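You operate a simulated robot arm through the tools that you are given. There is no shell and no other tool.

You run a simulated robot arm. Do the job below in one go: nothing can be reset, and whatever is moved stays where it is left.

## Task
The oak tub is full: run the rest of the pulp into the yellow tub.
Fine: oak tub aside on the plank top of the crusher stand, yellow tub on the ring under the chute, zinc chute down till it stops running, then up again. Set down upright: oak tub, yellow tub.
Where things are to end (x, y in the base frame): oak tub within 0.06 m of [0.51, -0.31].
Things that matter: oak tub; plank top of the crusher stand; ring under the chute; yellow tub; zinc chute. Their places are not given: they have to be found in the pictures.

Only the result counts: the job must be done as asked and must still hold three seconds after the hand-in. Knocking over, shifting, dropping, spilling or breaking anything else fails it.

## Robot
A 7-joint arm with a two-finger parallel gripper, fixed in place. Base frame: the origin is on the floor under the middle of its stand, x ahead of it, y to its left, z up. Units: m, rad, N and s.
With the tool pointing down near the work surface it reaches from about 0.14 to 0.66 m from the base axis. Its first joint turns from -1.152 to 1.152 rad. Payload 2.4 kg.
The tool frame sits at the grasp point between the pads (the TCP): z along the fingers, y along the line on which they close. The tips reach 0.03 m beyond it. The gripper opens to 0.094 m. The fingers are 0.028 m wide and 0.01 m thick; the gripper's body (0.05 by 0.096 m) begins 0.055 m behind the TCP.
Orientation is that of the tool frame in the base frame, as a unit quaternion [w, x, y, z]. With the fingers straight down and closing along the base's y, the tool's x points along the base's -x, its y along +y and its z along -z.

## Interface
- The arm moves only by the tool play_rows. Its argument "targets" is a list of rows, each a list of 7 numbers: the opening, from 0 (shut) to 1 (fully open), then the shift along the tool's x, y, z in m, then the turn, a rotation vector about the tool's x, y, z in degrees. In form: [[claw, tx, ty, tz, wx, wy, wz], ...]. A call has 1 to 20 rows; each row shifts and turns the commanded pose from where the row before left it, along the tool's axes as they then stand. Each row takes 0.2 s and may step no farther than 0.05 m and 0.15 rad from the row before; otherwise, or with a gripper value out of range, the whole call is refused. Where a pose cannot be reached the arm comes as near as it can. A force on the tool above 90 N (or 10 N above the force at the start of the call, whichever is more), or a blocked arm, ends the call early, and 0.2 s more pass. Each finger travels about 0.153 m/s and halts on what it meets, pressing with about 25 N; the grip force reading is that of the motor and also rises with nothing between the fingers. The clock runs only during rows and for 0.2 s after the last one: add rows that do not move to give the fingers time. It gives the time, the measured TCP pose, the force on the tool (base axes), the opening and the grip force at its end, in the units of the frame above (readings bear some noise), with the torque about the TCP (base axes, N m) and any sound that the robot's microphone picked up.
- Cameras (640 x 400 px; columns grow to the right, rows downward): "scene" is fixed at [0.0435, 0.4752, 1.4487]; the picture's right is [-0.74, -0.68, 0.00], its down [-0.42, 0.45, -0.79] and it looks along [0.53, -0.58, -0.62] (base axes); focal length 346 px, centre (320, 200). "wrist" rides on the gripper at [0.076, 0.014, -0.102] in the tool frame; the picture's right is [-0.18, 0.98, 0.00], its down [-0.75, -0.14, -0.64] and it looks along [-0.63, -0.12, 0.77] (tool axes); focal length 243 px, centre (320, 200).
- capture(camera): a new picture of that camera. The clock stands still meanwhile.
- probe_pixels(camera, pixels): for up to 12 pixels [column, row] of the newest picture of that camera ("zoom" is the newest enlarged one), the place [x, y, z] in the base frame of the surface seen there, good to about 0.002 m, but the place of the scene camera against the robot may be out by one fixed shift of up to 0.012 m in any direction. The clock stands still meanwhile.
- zoom(camera, box): a new picture of the part [left, top, right, bottom] of that camera's present view, enlarged. The clock stands still meanwhile.
- close_job(): hands the job in; it is judged then, once.

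Leave the gripper open and the arm clear of the work at the hand-in unless told otherwise.

The tools are called by a JSON object that holds its "fn" and its "kwargs". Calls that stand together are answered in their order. play_rows: Moves the arm, as the interface text tells. Its arguments: {"type":"object","properties":{"targets":{"type":"array"}},"required":["targets"]} The other tools are called the same way: capture (camera) takes a picture; probe_pixels (camera, pixels) gives the place of the surface under pixels of a picture; zoom (camera, box) takes an enlarged picture of a part of a camera's view; close_job () hands the job in.

At the start:

```text
time_s: 0.0
tool_pos: [0.3533, 0.0909, 1.0787]
tcp_rot: [0.0, 0.0, 1.0, 0.0]
force: [1.2, 0.3, 1.3]
moment: [0.05, 0.0, -0.01]
grip_width: 0.0942
grip_force: 0.1
```

scene: 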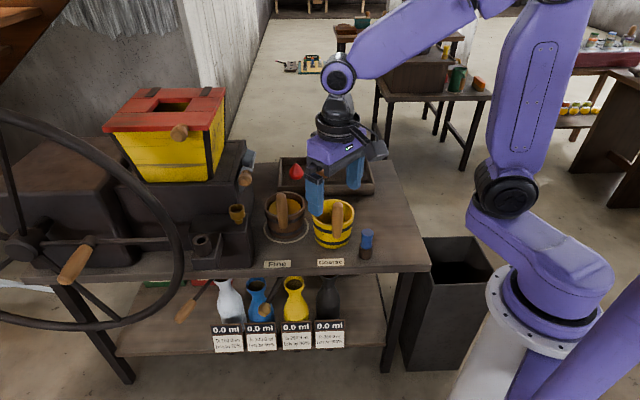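
wrist: 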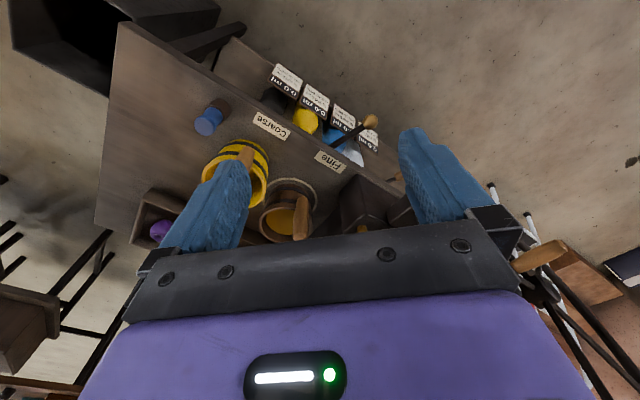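

I see the crusher stand with an oak tub on a ring near (285,212), a yellow tub near (333,222), and a chute mouth near (245,175). I will enlarge the scene picture to see these parts properly.

{"fn": "zoom", "kwargs": {"camera": "scene", "box": [220, 140, 400, 270]}}

{"fn": "capture", "kwargs": {"camera": "scene"}}

{"fn": "capture", "kwargs": {"camera": "wrist"}}

```text
3.08 times, centred on (310, 205) of scene
```

zoom: 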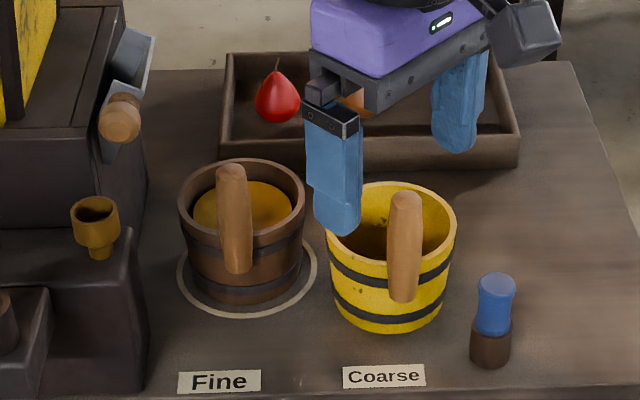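

```text
taken
```

scene: 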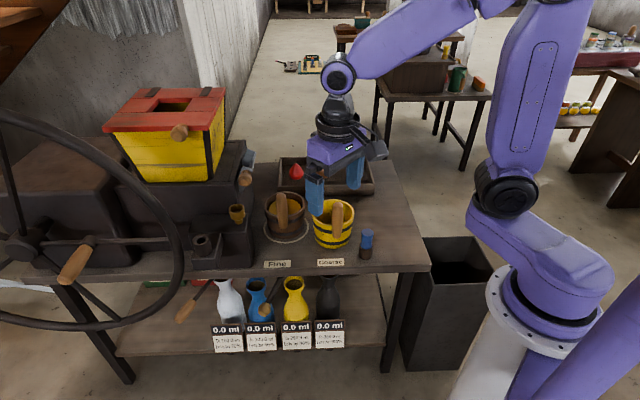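

```text
taken
```

wrist: 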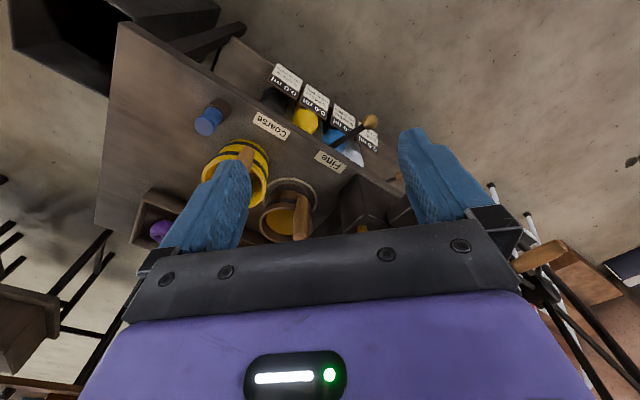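

The picture shows the oak tub (full, ring beneath it), the yellow tub (empty), and a zinc chute with a wooden knob at zoom (120,118). I'll probe the places of these parts.

{"fn": "probe_pixels", "kwargs": {"camera": "zoom", "pixels": [[232, 172], [240, 262], [182, 195], [303, 195], [240, 162], [245, 210], [240, 298], [180, 275], [316, 265], [245, 312], [400, 200], [404, 295]]}}

{"fn": "probe_pixels", "kwargs": {"camera": "zoom", "pixels": [[330, 225], [454, 225], [390, 188], [365, 235], [385, 325], [125, 100], [120, 120], [135, 60], [110, 150], [97, 205], [495, 280], [490, 362]]}}

{"fn": "zoom", "kwargs": {"camera": "scene", "box": [180, 130, 300, 230]}}

```text
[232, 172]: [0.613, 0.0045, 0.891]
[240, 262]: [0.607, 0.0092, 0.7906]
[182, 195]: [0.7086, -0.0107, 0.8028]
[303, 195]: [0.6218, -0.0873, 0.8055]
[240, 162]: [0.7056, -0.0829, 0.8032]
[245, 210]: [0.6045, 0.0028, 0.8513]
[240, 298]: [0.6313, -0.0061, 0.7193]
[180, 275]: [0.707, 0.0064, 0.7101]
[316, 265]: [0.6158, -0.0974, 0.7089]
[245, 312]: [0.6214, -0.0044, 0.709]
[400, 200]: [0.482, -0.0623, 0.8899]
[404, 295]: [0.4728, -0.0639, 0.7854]
```

```text
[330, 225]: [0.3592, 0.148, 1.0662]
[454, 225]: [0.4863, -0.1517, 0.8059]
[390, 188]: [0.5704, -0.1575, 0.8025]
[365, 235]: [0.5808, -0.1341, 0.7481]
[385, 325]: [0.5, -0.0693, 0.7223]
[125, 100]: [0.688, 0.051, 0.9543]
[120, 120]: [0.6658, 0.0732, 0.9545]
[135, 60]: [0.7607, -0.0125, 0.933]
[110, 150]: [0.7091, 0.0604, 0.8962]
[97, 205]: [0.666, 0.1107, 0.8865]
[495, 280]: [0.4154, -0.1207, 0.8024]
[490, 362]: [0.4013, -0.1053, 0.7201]
```

```text
4.00 times, centred on (240, 180) of scene
```

zoom: 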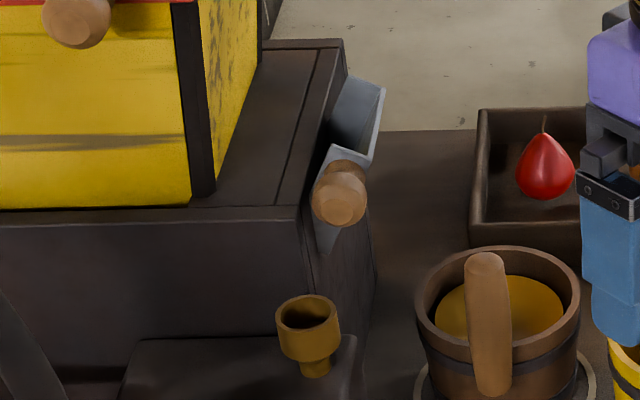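

The oak tub is at about (0.664, -0.048) with its upright handle at about (0.61, 0.0), and the yellow tub is at about (0.53, -0.11). Next I'll look closely at the chute, and at the free place for the oak tub around scene (376,210).

{"fn": "zoom", "kwargs": {"camera": "scene", "box": [225, 140, 275, 195]}}

{"fn": "probe_pixels", "kwargs": {"camera": "zoom", "pixels": [[320, 60], [320, 200]]}}

{"fn": "probe_pixels", "kwargs": {"camera": "scene", "pixels": [[376, 210], [290, 186], [370, 192], [390, 195], [400, 215], [395, 162], [428, 264], [360, 255], [330, 262], [277, 264], [278, 186], [372, 195]]}}

```text
7.27 times, centred on (250, 168) of scene
```

zoom: 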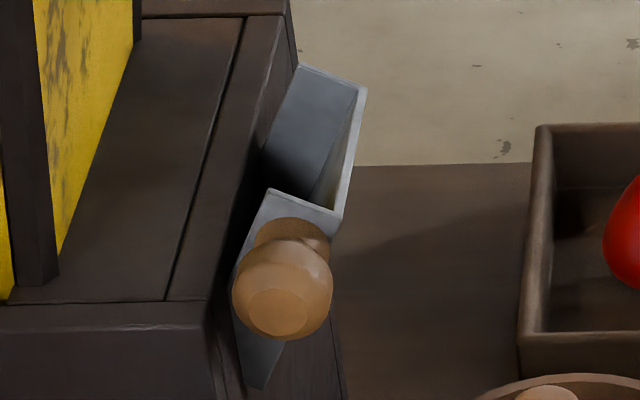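

```text
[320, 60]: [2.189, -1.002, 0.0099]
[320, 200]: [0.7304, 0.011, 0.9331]
```

```text
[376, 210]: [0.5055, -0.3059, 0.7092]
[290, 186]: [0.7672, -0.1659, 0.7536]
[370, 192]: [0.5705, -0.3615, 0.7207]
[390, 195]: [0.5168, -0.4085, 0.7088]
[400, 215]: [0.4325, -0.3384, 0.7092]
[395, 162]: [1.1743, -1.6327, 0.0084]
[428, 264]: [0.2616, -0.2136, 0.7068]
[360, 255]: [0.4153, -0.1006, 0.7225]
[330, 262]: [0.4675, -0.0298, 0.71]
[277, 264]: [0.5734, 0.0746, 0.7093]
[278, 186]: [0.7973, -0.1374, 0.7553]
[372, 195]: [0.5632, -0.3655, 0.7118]
```

Table top is z≈0.709, the tray's near edge lies beyond the target spot, and the spot itself is free. Next I'll probe the chute and its knob in this newest enlargement.

{"fn": "probe_pixels", "kwargs": {"camera": "zoom", "pixels": [[275, 315], [283, 275], [290, 230], [272, 195], [340, 212], [364, 92], [300, 68], [290, 130], [256, 380], [238, 330], [330, 285], [236, 285]]}}

{"fn": "probe_pixels", "kwargs": {"camera": "zoom", "pixels": [[190, 320], [190, 280], [280, 30], [225, 385], [300, 370], [355, 120], [345, 190], [320, 205], [330, 165], [283, 310], [262, 375], [335, 385]]}}

```text
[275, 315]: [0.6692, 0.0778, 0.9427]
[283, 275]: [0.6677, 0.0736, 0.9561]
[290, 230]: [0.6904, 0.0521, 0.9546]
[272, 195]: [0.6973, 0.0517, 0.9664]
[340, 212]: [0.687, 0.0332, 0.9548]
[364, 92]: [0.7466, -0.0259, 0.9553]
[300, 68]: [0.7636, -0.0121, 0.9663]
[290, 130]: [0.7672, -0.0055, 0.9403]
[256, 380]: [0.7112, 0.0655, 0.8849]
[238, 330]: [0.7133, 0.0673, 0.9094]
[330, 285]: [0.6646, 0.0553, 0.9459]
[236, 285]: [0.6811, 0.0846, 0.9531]
```

```text
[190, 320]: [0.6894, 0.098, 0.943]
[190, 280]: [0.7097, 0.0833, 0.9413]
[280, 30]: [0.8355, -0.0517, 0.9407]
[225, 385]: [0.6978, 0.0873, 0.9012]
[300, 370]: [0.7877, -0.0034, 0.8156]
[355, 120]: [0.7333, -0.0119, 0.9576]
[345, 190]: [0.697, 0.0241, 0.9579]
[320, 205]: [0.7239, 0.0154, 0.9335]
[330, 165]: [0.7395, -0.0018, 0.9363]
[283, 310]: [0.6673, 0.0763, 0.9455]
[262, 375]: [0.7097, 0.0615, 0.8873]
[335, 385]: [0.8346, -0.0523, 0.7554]
```

The chute is a zinc trough standing up on a hinge (z≈0.885), its knob at about (0.676, 0.066, 0.945). The scene camera may be shifted, so I'll check the same things with the wrist camera, first enlarging (190,120)–(400,250) in its view.

{"fn": "zoom", "kwargs": {"camera": "wrist", "box": [180, 110, 400, 248]}}

```text
2.90 times, centred on (290, 179) of wrist
```

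zoom: 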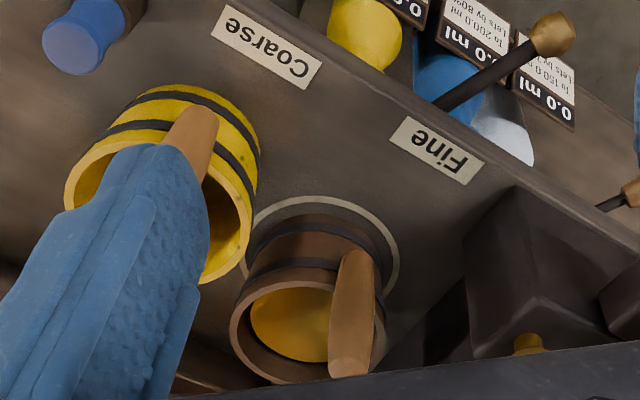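

The oak handle runs from zoom (357,255) to (350,365). I'll probe handle, rim and ring points here to compare with the scene camera.

{"fn": "probe_pixels", "kwargs": {"camera": "zoom", "pixels": [[350, 368], [340, 300], [372, 300], [357, 262], [232, 330], [270, 380], [320, 288], [300, 322], [270, 202], [398, 275], [247, 250], [335, 350]]}}

{"fn": "probe_pixels", "kwargs": {"camera": "zoom", "pixels": [[200, 120], [175, 125], [212, 140], [68, 195], [205, 278], [240, 205], [120, 150], [135, 110], [90, 25], [265, 45], [437, 150], [530, 345]]}}

```text
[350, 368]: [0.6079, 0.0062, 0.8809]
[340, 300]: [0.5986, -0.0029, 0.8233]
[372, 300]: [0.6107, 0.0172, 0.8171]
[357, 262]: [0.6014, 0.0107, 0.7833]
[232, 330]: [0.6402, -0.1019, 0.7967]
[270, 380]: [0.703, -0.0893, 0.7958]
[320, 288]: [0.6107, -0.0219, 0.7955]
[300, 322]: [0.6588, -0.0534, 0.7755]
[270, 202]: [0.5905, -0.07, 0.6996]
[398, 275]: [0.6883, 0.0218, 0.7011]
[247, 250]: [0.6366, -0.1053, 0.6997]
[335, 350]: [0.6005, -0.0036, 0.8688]
```

```text
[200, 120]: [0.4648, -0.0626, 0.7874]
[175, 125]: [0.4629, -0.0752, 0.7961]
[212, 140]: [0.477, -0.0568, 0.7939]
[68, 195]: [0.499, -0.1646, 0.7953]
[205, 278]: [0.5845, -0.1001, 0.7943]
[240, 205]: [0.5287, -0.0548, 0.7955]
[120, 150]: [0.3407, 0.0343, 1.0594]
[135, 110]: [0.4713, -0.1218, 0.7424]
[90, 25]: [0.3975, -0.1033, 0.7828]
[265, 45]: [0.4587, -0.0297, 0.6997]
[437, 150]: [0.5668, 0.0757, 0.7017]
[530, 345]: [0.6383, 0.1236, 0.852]
```

Comparing the labels in both cameras, the scene camera reads about +0.008 in x and +0.0095 in z too high, so the table is really z≈0.700, rim ≈0.796 and handle top ≈0.882. I'll turn the gripper 42.7° so it closes along the oak handle's radial line, and move to above and right of the oak tub for a closer look.

{"fn": "play_rows", "kwargs": {"targets": [[1, 0, 0, 0, 0, 0, -8.54], [1, 0, 0, 0, 0, 0, -8.54], [1, 0, 0, 0, 0, 0, -8.54], [1, 0, 0, 0, 0, 0, -8.54], [1, 0, 0, 0, 0, 0, -8.54], [1, -0.00425, -0.04, 0.01, 0, 0, 0], [1, -0.00425, -0.04, 0.01, 0, 0, 0], [1, -0.00425, -0.04, 0.01, 0, 0, 0], [1, -0.00425, -0.04, 0.01, 0, 0, 0], [1, -0.00425, -0.04, 0.01, 0, 0, 0], [1, -0.00425, -0.04, 0.01, 0, 0, 0], [1, 0, 0, 0, 0, 0, 0]]}}

{"fn": "capture", "kwargs": {"camera": "wrist"}}

{"fn": "capture", "kwargs": {"camera": "scene"}}

```text
time_s: 2.6
tool_pos: [0.5354, -0.0677, 1.018]
tcp_rot: [0.0, -0.364, 0.931, 0.0]
force: [-0.8, -0.7, -0.5]
moment: [0.01, 0.01, -0.04]
grip_width: 0.0939
grip_force: 0.1
```

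```text
taken
```

wrist: 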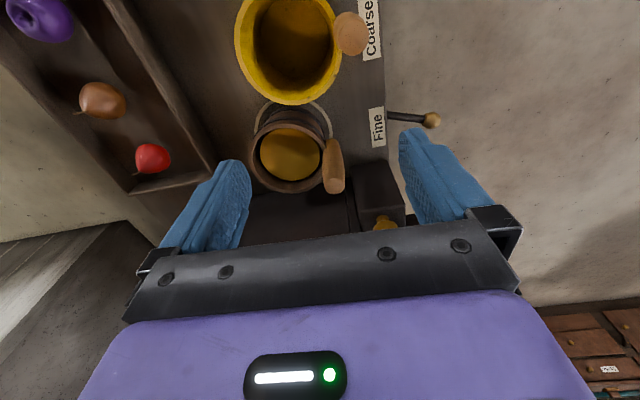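

```text
taken
```

scene: 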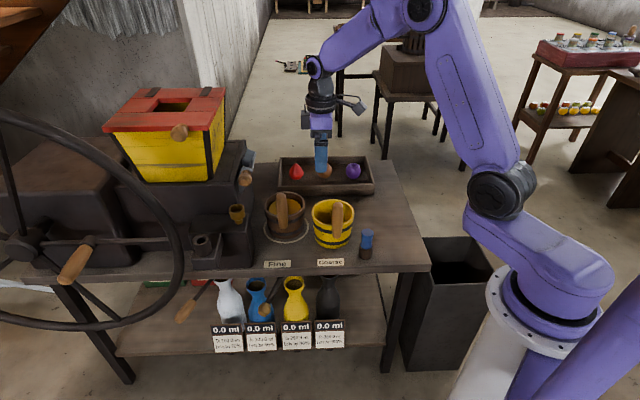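

The gripper is above the work at z 1.018 with no contact. I'll enlarge the wrist view over the two tubs for accurate handle and rim points.

{"fn": "zoom", "kwargs": {"camera": "wrist", "box": [225, 95, 385, 195]}}

{"fn": "probe_pixels", "kwargs": {"camera": "wrist", "pixels": [[262, 30], [288, 0], [248, 65], [290, 105], [335, 65], [348, 20], [340, 35], [360, 35], [345, 48], [290, 45], [210, 170], [135, 187]]}}

```text
4.00 times, centred on (305, 145) of wrist
```

zoom: 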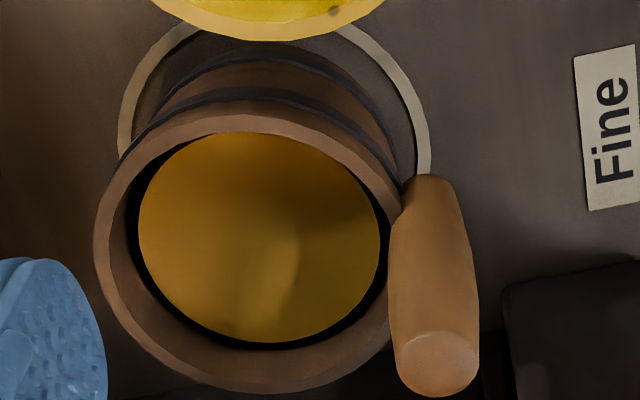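

```text
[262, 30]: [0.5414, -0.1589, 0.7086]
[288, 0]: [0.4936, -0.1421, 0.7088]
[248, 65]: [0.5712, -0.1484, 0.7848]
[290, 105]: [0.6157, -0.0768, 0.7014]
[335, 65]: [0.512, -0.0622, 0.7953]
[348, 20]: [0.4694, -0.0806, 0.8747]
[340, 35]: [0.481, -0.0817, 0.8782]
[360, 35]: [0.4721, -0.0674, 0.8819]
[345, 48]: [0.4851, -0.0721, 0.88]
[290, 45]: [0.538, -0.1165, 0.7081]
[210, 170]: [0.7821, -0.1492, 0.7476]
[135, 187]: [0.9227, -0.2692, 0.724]
```

The oak handle sits at the right of the tub in this view, with its top end near zoom (437,355). I'll probe handle top, handle sides, the tub's rim and the ring.

{"fn": "probe_pixels", "kwargs": {"camera": "zoom", "pixels": [[437, 355], [405, 355], [470, 355], [437, 385], [437, 335], [398, 260], [470, 260], [435, 200], [100, 240], [240, 122], [395, 205], [270, 385]]}}

{"fn": "probe_pixels", "kwargs": {"camera": "zoom", "pixels": [[125, 330], [340, 365], [120, 200], [330, 148], [125, 120], [190, 32], [350, 32], [400, 85], [424, 150], [260, 240], [425, 120], [150, 70]]}}

```text
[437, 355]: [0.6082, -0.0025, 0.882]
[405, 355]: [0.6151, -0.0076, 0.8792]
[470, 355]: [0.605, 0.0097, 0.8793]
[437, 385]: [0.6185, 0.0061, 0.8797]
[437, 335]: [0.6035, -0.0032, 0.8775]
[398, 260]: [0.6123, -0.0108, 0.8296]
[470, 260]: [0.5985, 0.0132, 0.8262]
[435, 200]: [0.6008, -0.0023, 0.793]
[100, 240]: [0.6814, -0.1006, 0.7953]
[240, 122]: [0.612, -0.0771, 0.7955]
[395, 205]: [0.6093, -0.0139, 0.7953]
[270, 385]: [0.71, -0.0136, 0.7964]
```

```text
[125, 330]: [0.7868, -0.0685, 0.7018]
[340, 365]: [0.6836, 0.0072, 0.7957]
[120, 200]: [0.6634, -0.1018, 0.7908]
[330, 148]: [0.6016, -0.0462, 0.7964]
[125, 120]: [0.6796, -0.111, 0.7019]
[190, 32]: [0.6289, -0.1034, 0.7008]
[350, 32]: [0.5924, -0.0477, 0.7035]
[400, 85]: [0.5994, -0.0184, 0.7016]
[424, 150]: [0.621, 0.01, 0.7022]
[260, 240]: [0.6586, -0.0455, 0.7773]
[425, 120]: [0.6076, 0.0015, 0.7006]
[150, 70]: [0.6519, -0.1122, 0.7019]
```

The oak tub centre fits (0.660,-0.046), concentric with the ring, and its handle axis is at about (0.6105,0.0012), about 0.028 thick with top at 0.882. I'll move above the handle, stopping with the tips just above its top, and check alignment.

{"fn": "play_rows", "kwargs": {"targets": [[1, 0, 0, 0, 0, 0, -2], [1, -0.034, -0.0013, 0, 0, 0, 0], [1, -0.034, -0.0013, 0, 0, 0, 0], [1, -0.034, -0.0012, 0, 0, 0, 0], [1, 0, 0, 0.044, 0, 0, 0], [1, 0, 0, 0.044, 0, 0, 0], [1, 0, 0, 0, 0, 0, 0]]}}

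{"fn": "capture", "kwargs": {"camera": "wrist"}}

{"fn": "zoom", "kwargs": {"camera": "scene", "box": [220, 120, 400, 250]}}

```text
time_s: 4.2
tool_pos: [0.6093, -0.0001, 0.9314]
tcp_rot: [0.0, -0.38, 0.925, 0.0]
force: [0.1, -1.0, 0.1]
moment: [0.0, 0.01, -0.02]
grip_width: 0.094
grip_force: 0.1
```

```text
taken
```

wrist: 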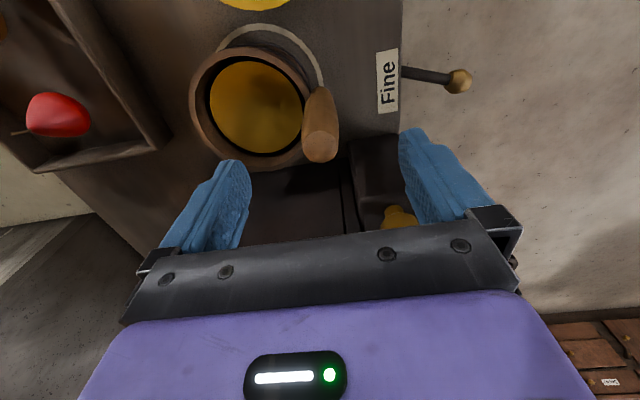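

```text
3.08 times, centred on (310, 185) of scene
```

zoom: 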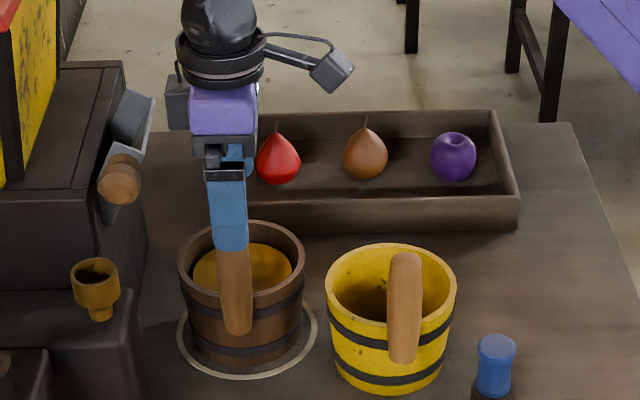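

The fingers straddle the handle's line and the tips are above its top. I'll probe the handle top again at wrist (320,150) to trim the alignment before going down.

{"fn": "probe_pixels", "kwargs": {"camera": "wrist", "pixels": [[320, 148], [304, 145], [336, 145], [320, 160], [320, 135], [310, 130], [330, 130], [306, 110], [332, 110], [318, 95]]}}

```text
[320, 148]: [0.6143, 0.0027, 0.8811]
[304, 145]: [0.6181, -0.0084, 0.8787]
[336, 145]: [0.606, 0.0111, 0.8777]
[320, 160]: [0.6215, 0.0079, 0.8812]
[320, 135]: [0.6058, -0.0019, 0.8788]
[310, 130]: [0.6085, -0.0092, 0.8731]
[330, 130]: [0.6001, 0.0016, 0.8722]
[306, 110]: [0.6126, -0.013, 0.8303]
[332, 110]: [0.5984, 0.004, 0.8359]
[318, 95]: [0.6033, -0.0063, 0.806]
```

Handle axis is about (0.612,0.002); I'll shift 3 mm, lower to z≈0.836 (tips ≈0.806, above the rim) and close.

{"fn": "play_rows", "kwargs": {"targets": [[1, -0.0034, -0.0003, 0.032, 0, 0, 0], [1, 0, 0, 0.032, 0, 0, 0], [1, 0, 0, 0.0315, 0, 0, 0], [1, 0, 0, 0, 0, 0, 0], [0, 0, 0, 0, 0, 0, 0], [0, 0, 0, 0, 0, 0, 0], [0, 0, 0, 0, 0, 0, 0], [0, 0, 0, 0, 0, 0, 0]]}}

{"fn": "capture", "kwargs": {"camera": "wrist"}}

{"fn": "zoom", "kwargs": {"camera": "scene", "box": [220, 120, 400, 250]}}

```text
time_s: 6.0
tool_pos: [0.6099, 0.0026, 0.8357]
tcp_rot: [-0.001, -0.38, 0.925, 0.001]
force: [-0.2, -1.0, 0.1]
moment: [0.01, -0.13, -0.06]
grip_width: 0.0304
grip_force: 25.4
```

```text
taken
```

wrist: 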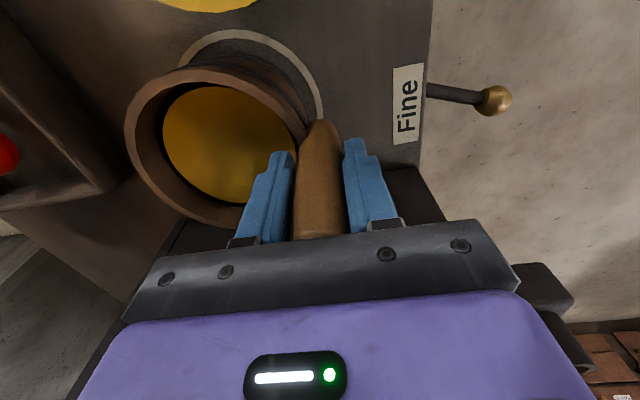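

```text
3.08 times, centred on (310, 185) of scene
```

zoom: 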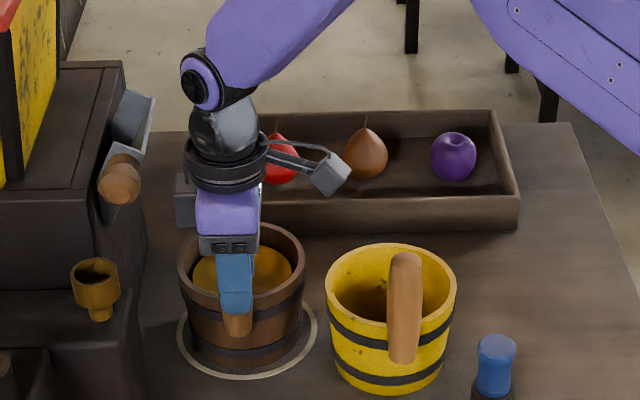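

The handle is gripped (opening 0.030, 25 N). I'll lift a little, 8 mm slowly, and read the load and tilt.

{"fn": "play_rows", "kwargs": {"targets": [[0, 0, 0, -0.002, 0, 0, 0], [0, 0, 0, -0.003, 0, 0, 0], [0, 0, 0, -0.003, 0, 0, 0], [0, 0, 0, 0, 0, 0, 0], [0, 0, 0, 0, 0, 0, 0]]}}

{"fn": "capture", "kwargs": {"camera": "wrist"}}

{"fn": "zoom", "kwargs": {"camera": "scene", "box": [220, 120, 400, 250]}}

```text
time_s: 7.2
tool_pos: [0.6111, 0.0042, 0.8434]
tcp_rot: [0.001, -0.38, 0.925, 0.0]
force: [-0.1, -0.2, -4.3]
moment: [0.2, 0.2, 0.02]
grip_width: 0.0307
grip_force: 25.2
```

```text
taken
```

wrist: 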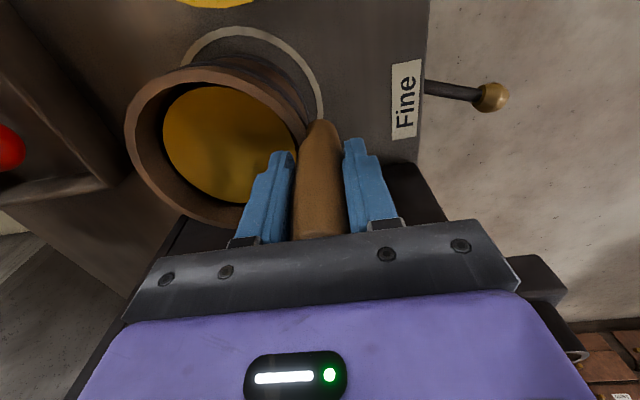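

```text
3.08 times, centred on (310, 185) of scene
```

zoom: 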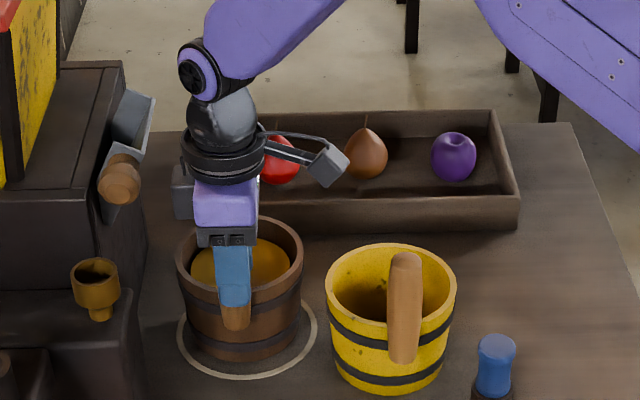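

The tub is off the ring, about 0.43 kg, held level with no slip. I'll lift it about 0.2 m, drifting slightly away from the chute as it rises.

{"fn": "play_rows", "kwargs": {"targets": [[0, 0.001, 0, -0.008, 0, 0, 0], [0, 0.002, 0, -0.014, 0, 0, 0], [0, 0.002, 0, -0.018, 0, 0, 0], [0, 0.002, 0, -0.018, 0, 0, 0], [0, 0.002, 0, -0.018, 0, 0, 0], [0, 0.002, 0, -0.018, 0, 0, 0], [0, 0.002, 0, -0.018, 0, 0, 0], [0, 0.002, 0, -0.018, 0, 0, 0], [0, 0, 0, -0.018, 0, 0, 0], [0, 0, 0, -0.018, 0, 0, 0], [0, 0, 0, -0.018, 0, 0, 0], [0, 0, 0, -0.014, 0, 0, 0], [0, 0, 0, -0.008, 0, 0, 0], [0, 0, 0, 0, 0, 0, 0]]}}

{"fn": "capture", "kwargs": {"camera": "scene"}}

{"fn": "capture", "kwargs": {"camera": "wrist"}}

```text
time_s: 10.2
tool_pos: [0.6014, -0.0081, 1.0498]
tcp_rot: [0.0, -0.38, 0.925, 0.0]
force: [-0.7, -1.3, -3.1]
moment: [0.14, 0.15, 0.01]
grip_width: 0.0307
grip_force: 25.1
```

```text
taken
```

scene: 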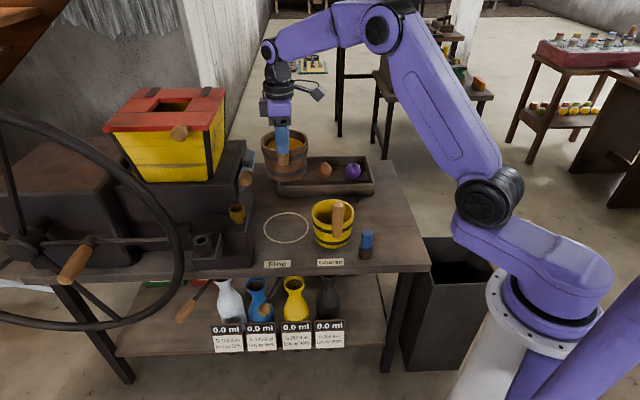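

```text
taken
```

wrist: 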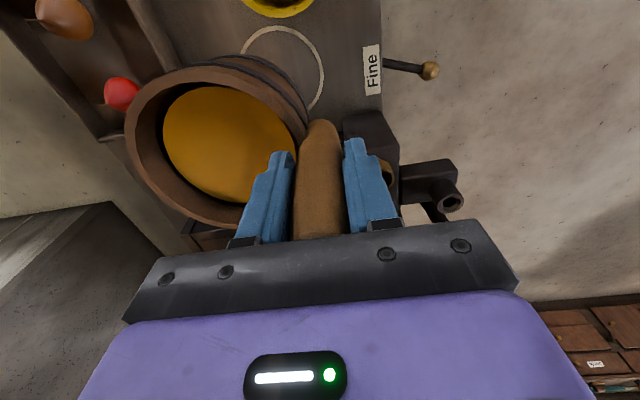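

The tub hangs level, its base well above everything on the table, and the bare ring shows at scene (287,227). I'll carry it over to the free spot near (0.50,-0.29).

{"fn": "play_rows", "kwargs": {"targets": [[0, 0.01, -0.0022, 0, 0, 0, 0], [0, 0.018, -0.004, 0, 0, 0, 0], [0, 0.0225, -0.005, 0, 0, 0, 0], [0, 0.0225, -0.005, 0, 0, 0, 0], [0, 0.0225, -0.005, 0, 0, 0, 0], [0, 0.0225, -0.005, 0, 0, 0, 0], [0, 0.0225, -0.005, 0, 0, 0, 0], [0, 0.0225, -0.005, 0, 0, 0, 0], [0, 0.0225, -0.005, 0, 0, 0, 0], [0, 0.0225, -0.005, 0, 0, 0, 0], [0, 0.0225, -0.005, 0, 0, 0, 0], [0, 0.0225, -0.005, 0, 0, 0, 0], [0, 0.015, -0.0034, 0, 0, 0, 0], [0, 0.007, -0.0016, 0, 0, 0, 0], [0, 0, 0, 0, 0, 0, 0], [0, 0, 0, 0, 0, 0, 0]]}}

{"fn": "capture", "kwargs": {"camera": "scene"}}

{"fn": "capture", "kwargs": {"camera": "wrist"}}

```text
time_s: 13.6
tool_pos: [0.4485, -0.246, 1.0494]
tcp_rot: [0.0, -0.38, 0.925, 0.0]
force: [-0.3, 0.2, -4.2]
moment: [0.17, 0.17, 0.01]
grip_width: 0.0309
grip_force: 25.1
```

```text
taken
```

scene: 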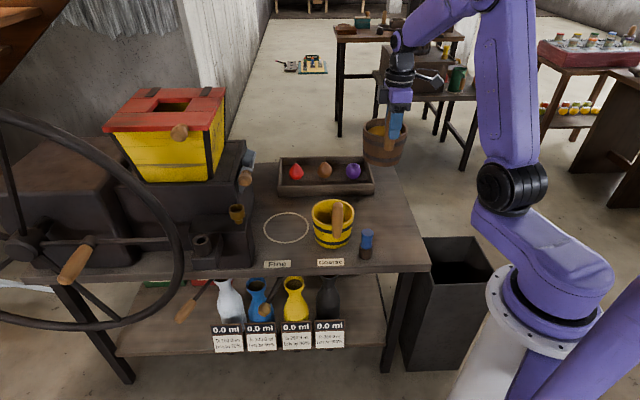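

```text
taken
```

wrist: 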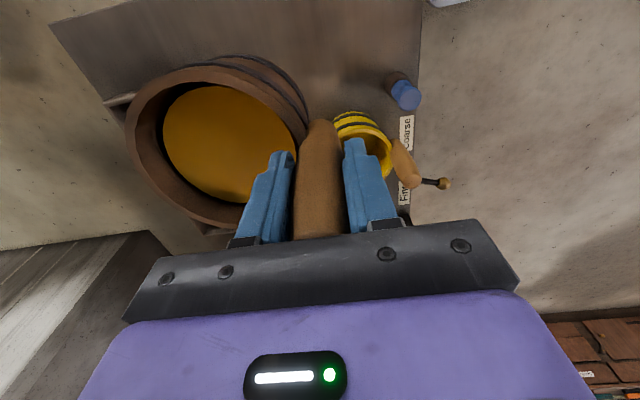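

Everything is steady at (0.4485,-0.246) and the spot below is clear of the tray. I'll lower to about 1.5 cm above the plank top and check.

{"fn": "play_rows", "kwargs": {"targets": [[0, 0, 0, 0.01, 0, 0, 0], [0, 0, 0, 0.016, 0, 0, 0], [0, 0, 0, 0.02, 0, 0, 0], [0, 0, 0, 0.02, 0, 0, 0], [0, 0, 0, 0.02, 0, 0, 0], [0, 0, 0, 0.02, 0, 0, 0], [0, 0, 0, 0.02, 0, 0, 0], [0, 0, 0, 0.02, 0, 0, 0], [0, 0, 0, 0.02, 0, 0, 0], [0, 0, 0, 0.016, 0, 0, 0], [0, 0, 0, 0.01, 0, 0, 0], [0, 0, 0, 0.006, 0, 0, 0], [0, 0, 0, 0, 0, 0, 0]]}}

{"fn": "zoom", "kwargs": {"camera": "scene", "box": [280, 140, 440, 270]}}

```text
time_s: 16.4
tool_pos: [0.4501, -0.2443, 0.8511]
tcp_rot: [0.0, -0.381, 0.925, 0.0]
force: [0.1, -0.3, -3.6]
moment: [0.16, 0.16, -0.03]
grip_width: 0.0305
grip_force: 25.0
```

```text
3.08 times, centred on (360, 205) of scene
```

zoom: 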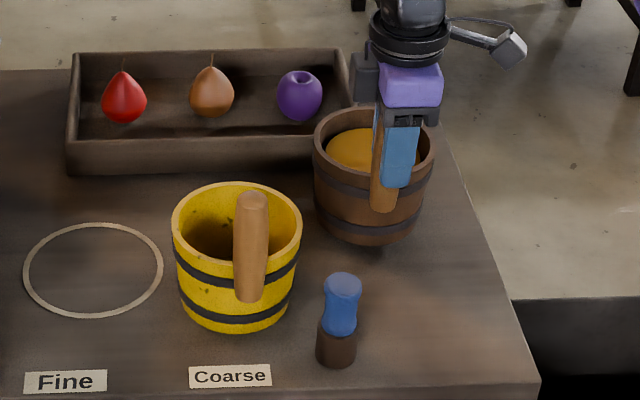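

The tub is level just above the boards, clear of the tray and the yellow tub. I'll ease it down the last 1.5 cm in small steps.

{"fn": "play_rows", "kwargs": {"targets": [[0, 0, 0, 0.004, 0, 0, 0], [0, 0, 0, 0.004, 0, 0, 0], [0, 0, 0, 0.003, 0, 0, 0], [0, 0, 0, 0.002, 0, 0, 0], [0, 0, 0, 0.001, 0, 0, 0], [0, 0, 0, 0, 0, 0, 0]]}}

```text
time_s: 17.8
tool_pos: [0.4497, -0.2438, 0.8375]
tcp_rot: [0.0, -0.38, 0.925, 0.0]
force: [0.3, 1.0, -4.7]
moment: [0.18, 0.21, 0.01]
grip_width: 0.0308
grip_force: 24.9
```

The load still hangs (−4.7 N), so it is not down yet. I'll go another 1–2 mm at a time.

{"fn": "play_rows", "kwargs": {"targets": [[0, 0, 0, 0.001, 0, 0, 0], [0, 0, 0, 0.001, 0, 0, 0], [0, 0, 0, 0, 0, 0, 0]]}}

```text
time_s: 18.6
tool_pos: [0.45, -0.2434, 0.8362]
tcp_rot: [0.0, -0.38, 0.925, -0.001]
force: [-1.1, 1.0, -0.3]
moment: [0.25, 0.03, 0.05]
grip_width: 0.0306
grip_force: 24.9
```

The force has dropped to about zero, so the tub stands on the boards. I'll open the fingers and rise straight up slowly.

{"fn": "play_rows", "kwargs": {"targets": [[0, 0, 0, 0.0005, 0, 0, 0], [0.5, 0, 0, 0, 0, 0, 0], [1, 0, 0, 0, 0, 0, 0], [1, 0, 0, 0, 0, 0, 0], [1, 0, 0, -0.02, 0, 0, 0], [1, 0, 0, -0.04, 0, 0, 0], [1, 0, 0, -0.04, 0, 0, 0], [1, 0, 0, -0.04, 0, 0, 0], [1, 0, 0, 0, 0, 0, 0]]}}

{"fn": "capture", "kwargs": {"camera": "scene"}}

{"fn": "zoom", "kwargs": {"camera": "scene", "box": [240, 140, 440, 270]}}

{"fn": "capture", "kwargs": {"camera": "wrist"}}

```text
time_s: 20.6
tool_pos: [0.4482, -0.2442, 0.9756]
tcp_rot: [0.0, -0.38, 0.925, 0.001]
force: [-0.5, -0.8, -0.2]
moment: [0.01, 0.02, 0.01]
grip_width: 0.0939
grip_force: 0.1
```

```text
taken
```

scene: 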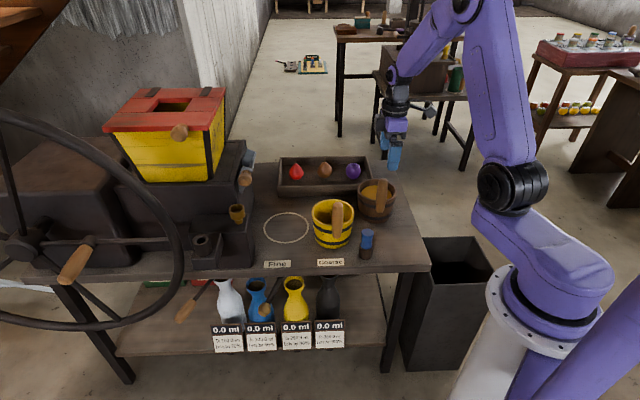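

```text
3.08 times, centred on (340, 205) of scene
```

zoom: 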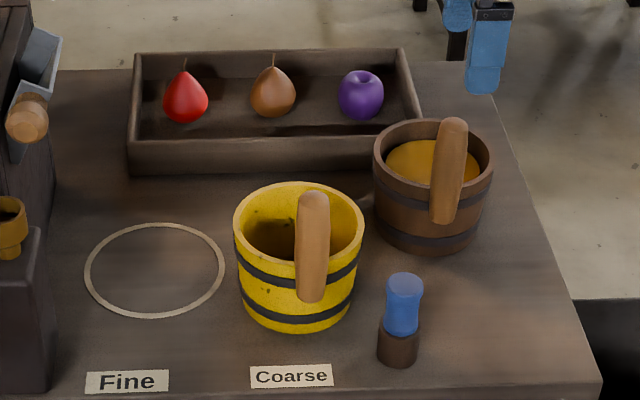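

```text
taken
```

wrist: 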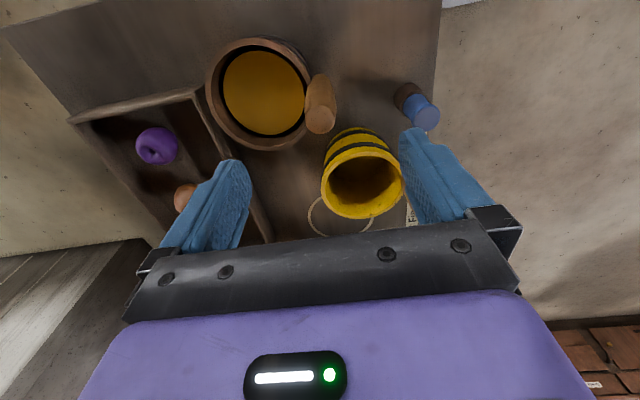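

The oak tub stands upright at its spot. I'll probe the ring outline in this enlargement and the oak tub's rim in the wrist picture.

{"fn": "probe_pixels", "kwargs": {"camera": "zoom", "pixels": [[88, 270], [221, 268], [155, 226], [155, 315], [105, 240], [205, 240], [107, 300], [204, 300], [127, 380], [290, 376]]}}

{"fn": "probe_pixels", "kwargs": {"camera": "wrist", "pixels": [[212, 90], [255, 41], [304, 85], [265, 146], [222, 125], [295, 55], [226, 55], [320, 128], [300, 200], [312, 205], [330, 234], [370, 222]]}}

```text
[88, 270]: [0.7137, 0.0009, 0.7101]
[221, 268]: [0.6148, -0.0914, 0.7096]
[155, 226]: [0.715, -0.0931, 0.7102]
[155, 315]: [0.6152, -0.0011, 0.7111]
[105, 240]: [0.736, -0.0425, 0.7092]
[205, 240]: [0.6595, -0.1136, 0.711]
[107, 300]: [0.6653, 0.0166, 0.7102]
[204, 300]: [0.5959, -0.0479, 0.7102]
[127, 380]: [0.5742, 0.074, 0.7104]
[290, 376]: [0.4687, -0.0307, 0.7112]
```

```text
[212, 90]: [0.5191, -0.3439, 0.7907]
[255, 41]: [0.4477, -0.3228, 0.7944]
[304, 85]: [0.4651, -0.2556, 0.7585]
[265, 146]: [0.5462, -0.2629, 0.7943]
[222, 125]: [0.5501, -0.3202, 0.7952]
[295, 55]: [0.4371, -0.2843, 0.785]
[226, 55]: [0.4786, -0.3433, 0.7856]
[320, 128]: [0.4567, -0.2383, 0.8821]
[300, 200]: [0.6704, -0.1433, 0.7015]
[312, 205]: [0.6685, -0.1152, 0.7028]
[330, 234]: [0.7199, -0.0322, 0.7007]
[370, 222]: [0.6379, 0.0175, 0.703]
```

Ring centre comes out near (0.657,-0.0455), matching where the oak tub stood; the oak tub now is centred near (0.497,-0.292), within tolerance. Next I'll move over to look at the yellow tub and its handle from the same kind of viewpoint.

{"fn": "play_rows", "kwargs": {"targets": [[1, -0.0132, 0.0338, -0.014, 0, 0, 0], [1, -0.0132, 0.0338, -0.014, 0, 0, 0], [1, -0.0132, 0.0338, -0.014, 0, 0, 0], [1, 0, 0, 0, 0, 0, 0]]}}

{"fn": "capture", "kwargs": {"camera": "wrist"}}

{"fn": "zoom", "kwargs": {"camera": "wrist", "box": [225, 80, 385, 180]}}

```text
time_s: 21.6
tool_pos: [0.4064, -0.1437, 1.0151]
tcp_rot: [-0.001, -0.38, 0.925, 0.001]
force: [0.3, -0.1, 0.1]
moment: [-0.02, -0.03, 0.01]
grip_width: 0.094
grip_force: 0.1
```

```text
taken
```

wrist: 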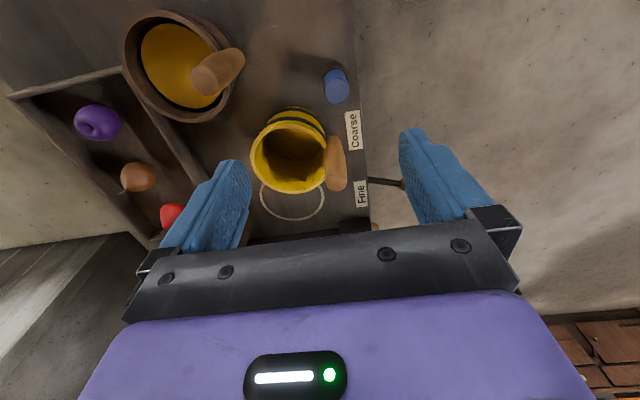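

```text
4.00 times, centred on (305, 130) of wrist
```

zoom: 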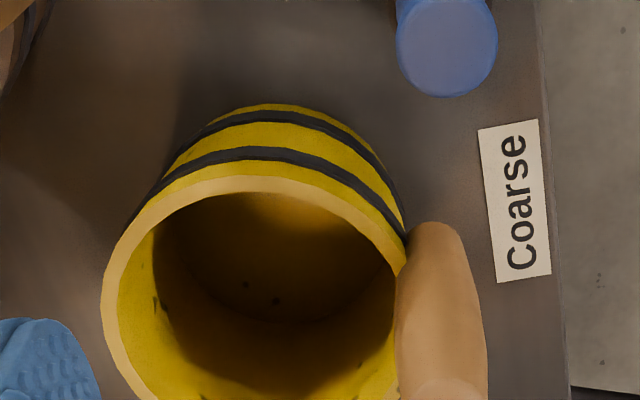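

The view cuts off the handle's top end, near wrist (338,184). I'll enlarge a slightly lower part.

{"fn": "zoom", "kwargs": {"camera": "wrist", "box": [230, 105, 390, 205]}}

{"fn": "probe_pixels", "kwargs": {"camera": "zoom", "pixels": [[420, 318], [392, 315], [455, 315], [425, 338], [425, 300], [395, 220], [455, 220], [88, 200], [230, 88], [375, 150], [240, 345], [110, 290]]}}

{"fn": "probe_pixels", "kwargs": {"camera": "wrist", "pixels": [[262, 200], [277, 215], [295, 220], [312, 214], [324, 195], [264, 208], [319, 208], [285, 218], [354, 130], [361, 192]]}}

```text
4.00 times, centred on (310, 155) of wrist
```

zoom: 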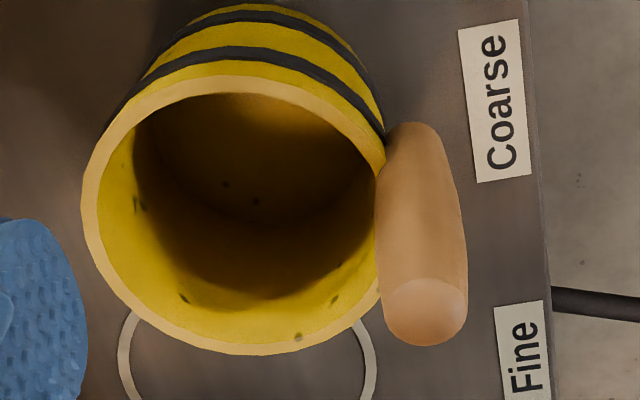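

```text
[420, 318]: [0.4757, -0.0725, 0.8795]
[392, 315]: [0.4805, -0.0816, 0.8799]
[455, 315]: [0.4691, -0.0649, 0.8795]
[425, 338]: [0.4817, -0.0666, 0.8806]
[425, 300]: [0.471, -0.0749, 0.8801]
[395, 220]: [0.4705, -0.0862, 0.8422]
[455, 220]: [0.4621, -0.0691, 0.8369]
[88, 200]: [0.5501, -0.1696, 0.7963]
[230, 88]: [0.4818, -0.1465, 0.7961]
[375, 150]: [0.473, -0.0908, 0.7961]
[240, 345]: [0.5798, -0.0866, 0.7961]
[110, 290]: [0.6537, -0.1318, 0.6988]
```

```text
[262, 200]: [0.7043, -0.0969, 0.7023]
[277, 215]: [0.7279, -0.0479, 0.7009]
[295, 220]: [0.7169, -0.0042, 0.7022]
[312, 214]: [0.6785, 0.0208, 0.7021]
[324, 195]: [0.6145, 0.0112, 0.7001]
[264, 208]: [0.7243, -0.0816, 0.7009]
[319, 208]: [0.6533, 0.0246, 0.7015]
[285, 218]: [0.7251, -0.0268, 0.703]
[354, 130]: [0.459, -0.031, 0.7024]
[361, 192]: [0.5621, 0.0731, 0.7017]
```

The yellow handle axis is at about (0.4775,-0.071) and the tub centre about (0.527,-0.1155); the ring centre is about (0.660,-0.0455). The lowered chute knob will come close to a handle standing where the oak tub's was, so I plan to set the yellow tub with its handle turned about 45° toward the robot. First I'll check in the air that the gripper can turn that far.

{"fn": "play_rows", "kwargs": {"targets": [[1, 0, 0, 0, 0, 0, -7.5], [1, 0, 0, 0, 0, 0, -7.5], [1, 0, 0, 0, 0, 0, -7.5], [1, 0, 0, 0, 0, 0, -7.5], [1, 0, 0, 0, 0, 0, -7.5], [1, 0, 0, 0, 0, 0, -7.5], [1, 0, 0, 0, 0, 0, 0]]}}

```text
time_s: 23.2
tool_pos: [0.4055, -0.1451, 1.0178]
tcp_rot: [0.0, -0.706, 0.709, 0.0]
force: [0.1, 0.3, -0.6]
moment: [0.03, 0.02, 0.01]
grip_width: 0.094
grip_force: 0.0
```

The gripper can turn to 90° (reading 89.8°). I'll turn back to line up with the yellow handle, move above it, and look again with the tips just above its top.

{"fn": "play_rows", "kwargs": {"targets": [[1, 0, 0, 0, 0, 0, 8.54], [1, 0, 0, 0, 0, 0, 8.54], [1, 0, 0, 0, 0, 0, 8.54], [1, 0, 0, 0, 0, 0, 8.54], [1, 0, 0, 0, 0, 0, 8.54], [1, -0.0344, -0.0007, 0, 0, 0, 0], [1, -0.0344, -0.0007, 0, 0, 0, 0], [1, -0.0344, -0.0007, 0, 0, 0, 0], [1, 0, 0, 0.043, 0, 0, 0], [1, 0, 0, 0.042, 0, 0, 0], [1, 0, 0, 0, 0, 0, 0]]}}

{"fn": "capture", "kwargs": {"camera": "wrist"}}

{"fn": "zoom", "kwargs": {"camera": "wrist", "box": [180, 30, 380, 180]}}

```text
time_s: 25.6
tool_pos: [0.4796, -0.0683, 0.9292]
tcp_rot: [-0.001, -0.399, 0.917, 0.0]
force: [0.3, 0.3, 0.3]
moment: [-0.03, -0.01, 0.0]
grip_width: 0.094
grip_force: 0.0
```

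```text
taken
```

wrist: 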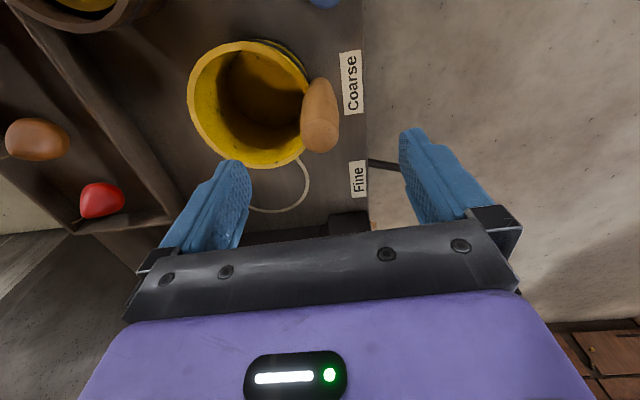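

```text
2.67 times, centred on (280, 105) of wrist
```

zoom: 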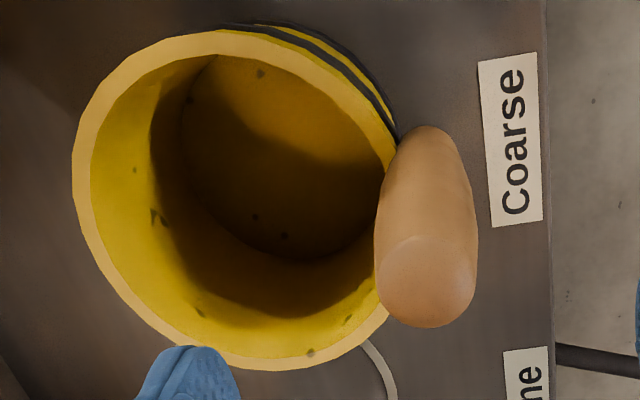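

The yellow handle's top end shows at zoom (428,285). I'll probe its edges and the rim again from this closer view.

{"fn": "probe_pixels", "kwargs": {"camera": "zoom", "pixels": [[428, 280], [380, 272], [472, 272], [428, 322], [428, 240], [395, 180], [460, 180], [80, 160], [230, 38], [375, 110], [235, 362], [130, 290]]}}

```text
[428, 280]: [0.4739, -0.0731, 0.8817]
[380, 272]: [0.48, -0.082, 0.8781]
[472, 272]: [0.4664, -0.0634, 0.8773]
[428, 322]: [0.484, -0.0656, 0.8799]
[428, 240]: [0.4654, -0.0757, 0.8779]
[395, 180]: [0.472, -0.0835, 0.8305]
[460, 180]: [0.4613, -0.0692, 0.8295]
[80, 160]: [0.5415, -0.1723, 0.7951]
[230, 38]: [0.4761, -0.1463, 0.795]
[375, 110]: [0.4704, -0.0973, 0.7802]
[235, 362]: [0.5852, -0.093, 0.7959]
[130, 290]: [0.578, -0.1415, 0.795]
```

The handle axis is about (0.474,-0.0717). I'll trim by about 5 mm, lower to z≈0.836 and close on the handle.

{"fn": "play_rows", "kwargs": {"targets": [[1, 0.0047, 0.0018, 0.031, 0, 0, 0], [1, 0, 0, 0.031, 0, 0, 0], [1, 0, 0, 0.031, 0, 0, 0], [1, 0, 0, 0, 0, 0, 0], [0.6, 0, 0, 0, 0, 0, 0], [0, 0, 0, 0, 0, 0, 0], [0, 0, 0, 0, 0, 0, 0], [0, 0, 0, 0, 0, 0, 0]]}}

{"fn": "capture", "kwargs": {"camera": "wrist"}}

{"fn": "zoom", "kwargs": {"camera": "scene", "box": [240, 140, 440, 270]}}

```text
time_s: 27.4
tool_pos: [0.4734, -0.0713, 0.8372]
tcp_rot: [0.0, -0.399, 0.917, 0.001]
force: [0.9, -1.1, -0.2]
moment: [0.01, -0.14, -0.06]
grip_width: 0.0305
grip_force: 25.2
```

```text
taken
```

wrist: 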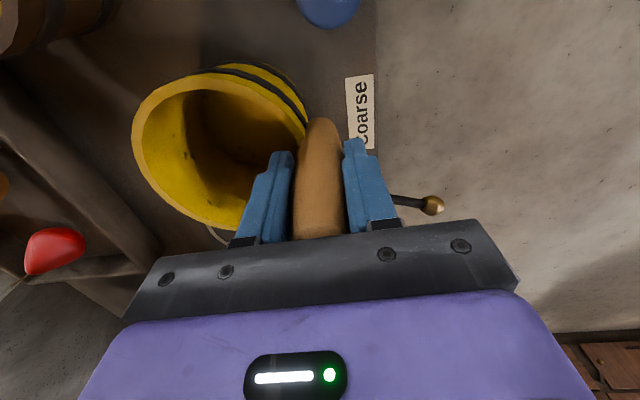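

```text
3.08 times, centred on (340, 205) of scene
```

zoom: 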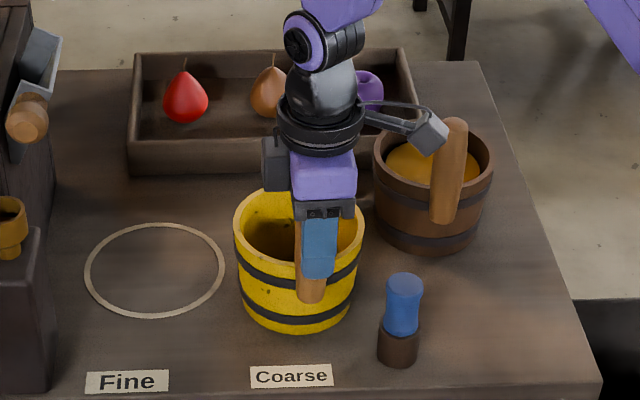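

The yellow handle is gripped. I'll lift 1 cm gently and check load and tilt.

{"fn": "play_rows", "kwargs": {"targets": [[0, 0, 0, -0.003, 0, 0, 0], [0, 0, 0, -0.004, 0, 0, 0], [0, 0, 0, -0.004, 0, 0, 0], [0, 0, 0, 0, 0, 0, 0]]}}

{"fn": "capture", "kwargs": {"camera": "wrist"}}

{"fn": "probe_pixels", "kwargs": {"camera": "wrist", "pixels": [[140, 140], [165, 95], [215, 75], [270, 88], [165, 195], [200, 215], [148, 170], [295, 115]]}}

```text
time_s: 28.4
tool_pos: [0.4733, -0.0717, 0.8492]
tcp_rot: [0.0, -0.398, 0.917, 0.0]
force: [-0.3, -0.2, -3.3]
moment: [0.1, 0.16, 0.01]
grip_width: 0.0304
grip_force: 24.7
```

```text
taken
```

wrist: 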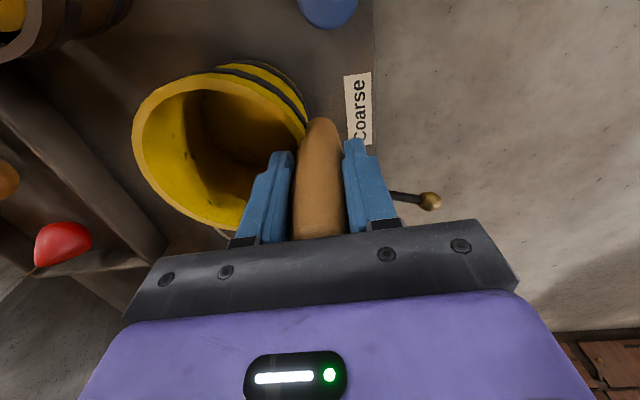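

```text
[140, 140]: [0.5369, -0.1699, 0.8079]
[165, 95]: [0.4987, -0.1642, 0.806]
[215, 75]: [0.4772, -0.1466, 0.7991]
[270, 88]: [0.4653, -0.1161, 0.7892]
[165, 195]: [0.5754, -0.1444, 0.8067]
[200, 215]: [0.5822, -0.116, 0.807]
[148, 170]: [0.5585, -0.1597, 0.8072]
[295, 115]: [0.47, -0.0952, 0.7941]
```

The tub hangs level; its centre is 0.068 m from the grip. I'll lift 0.2 m and then turn it 43° so that the handle will point at the robot.

{"fn": "play_rows", "kwargs": {"targets": [[0, 0, 0, -0.01, 0, 0, 0], [0, 0, 0, -0.02, 0, 0, 0], [0, 0, 0, -0.02, 0, 0, 0], [0, 0, 0, -0.02, 0, 0, 0], [0, 0, 0, -0.02, 0, 0, 0], [0, 0, 0, -0.02, 0, 0, 0], [0, 0, 0, -0.02, 0, 0, 0], [0, 0, 0, -0.02, 0, 0, 0], [0, 0, 0, -0.02, 0, 0, 0], [0, 0, 0, -0.02, 0, 0, 0], [0, 0, 0, -0.01, 0, 0, 0], [0, 0, 0, 0, 0, 0, -5], [0, 0, 0, 0, 0, 0, -7], [0, 0, 0, 0, 0, 0, -7], [0, 0, 0, 0, 0, 0, -7], [0, 0, 0, 0, 0, 0, -7], [0, 0, 0, 0, 0, 0, -6], [0, 0, 0, 0, 0, 0, -4], [0, 0, 0, 0, 0, 0, 0]]}}

{"fn": "capture", "kwargs": {"camera": "scene"}}

{"fn": "capture", "kwargs": {"camera": "wrist"}}

```text
time_s: 32.4
tool_pos: [0.4731, -0.0739, 1.0498]
tcp_rot: [0.0, 0.708, -0.707, 0.001]
force: [1.1, -0.7, -2.7]
moment: [0.02, 0.2, 0.03]
grip_width: 0.0305
grip_force: 24.7
```

```text
taken
```

scene: 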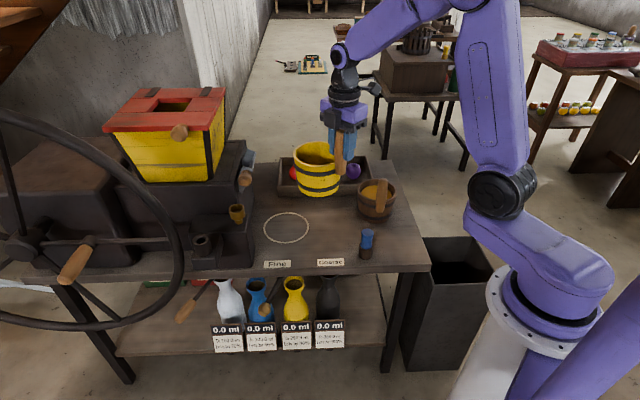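

```text
taken
```

wrist: 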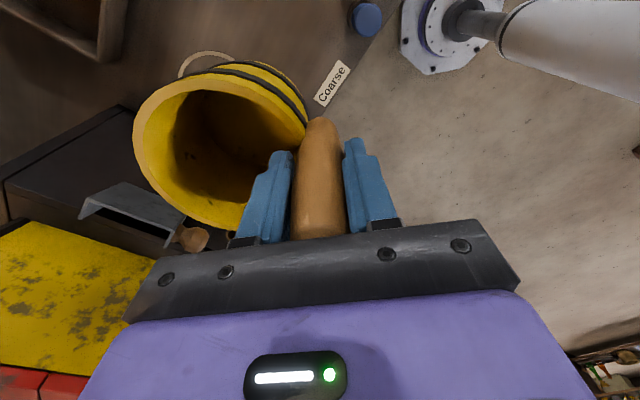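

The tub is up and turned. By luck the wrist camera now sees the chute and knob from above at (130,215)–(195,240); I'll enlarge and probe it for exact places.

{"fn": "zoom", "kwargs": {"camera": "wrist", "box": [60, 165, 220, 265]}}

{"fn": "probe_pixels", "kwargs": {"camera": "zoom", "pixels": [[85, 195], [250, 80], [255, 75], [490, 200], [440, 310], [80, 165], [300, 250], [200, 130], [480, 285], [530, 310], [555, 270], [590, 310]]}}

```text
4.00 times, centred on (140, 215) of wrist
```

zoom: 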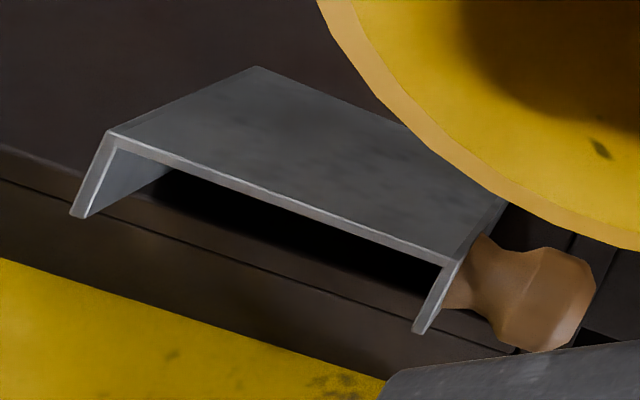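

```text
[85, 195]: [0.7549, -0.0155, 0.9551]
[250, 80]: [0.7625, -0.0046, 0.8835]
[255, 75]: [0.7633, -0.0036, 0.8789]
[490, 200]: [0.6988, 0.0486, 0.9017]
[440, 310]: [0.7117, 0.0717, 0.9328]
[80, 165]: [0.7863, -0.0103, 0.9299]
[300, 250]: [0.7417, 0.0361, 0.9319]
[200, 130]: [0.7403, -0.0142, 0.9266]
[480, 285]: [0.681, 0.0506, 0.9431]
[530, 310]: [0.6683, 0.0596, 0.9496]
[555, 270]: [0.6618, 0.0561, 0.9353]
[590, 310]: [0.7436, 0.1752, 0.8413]
```

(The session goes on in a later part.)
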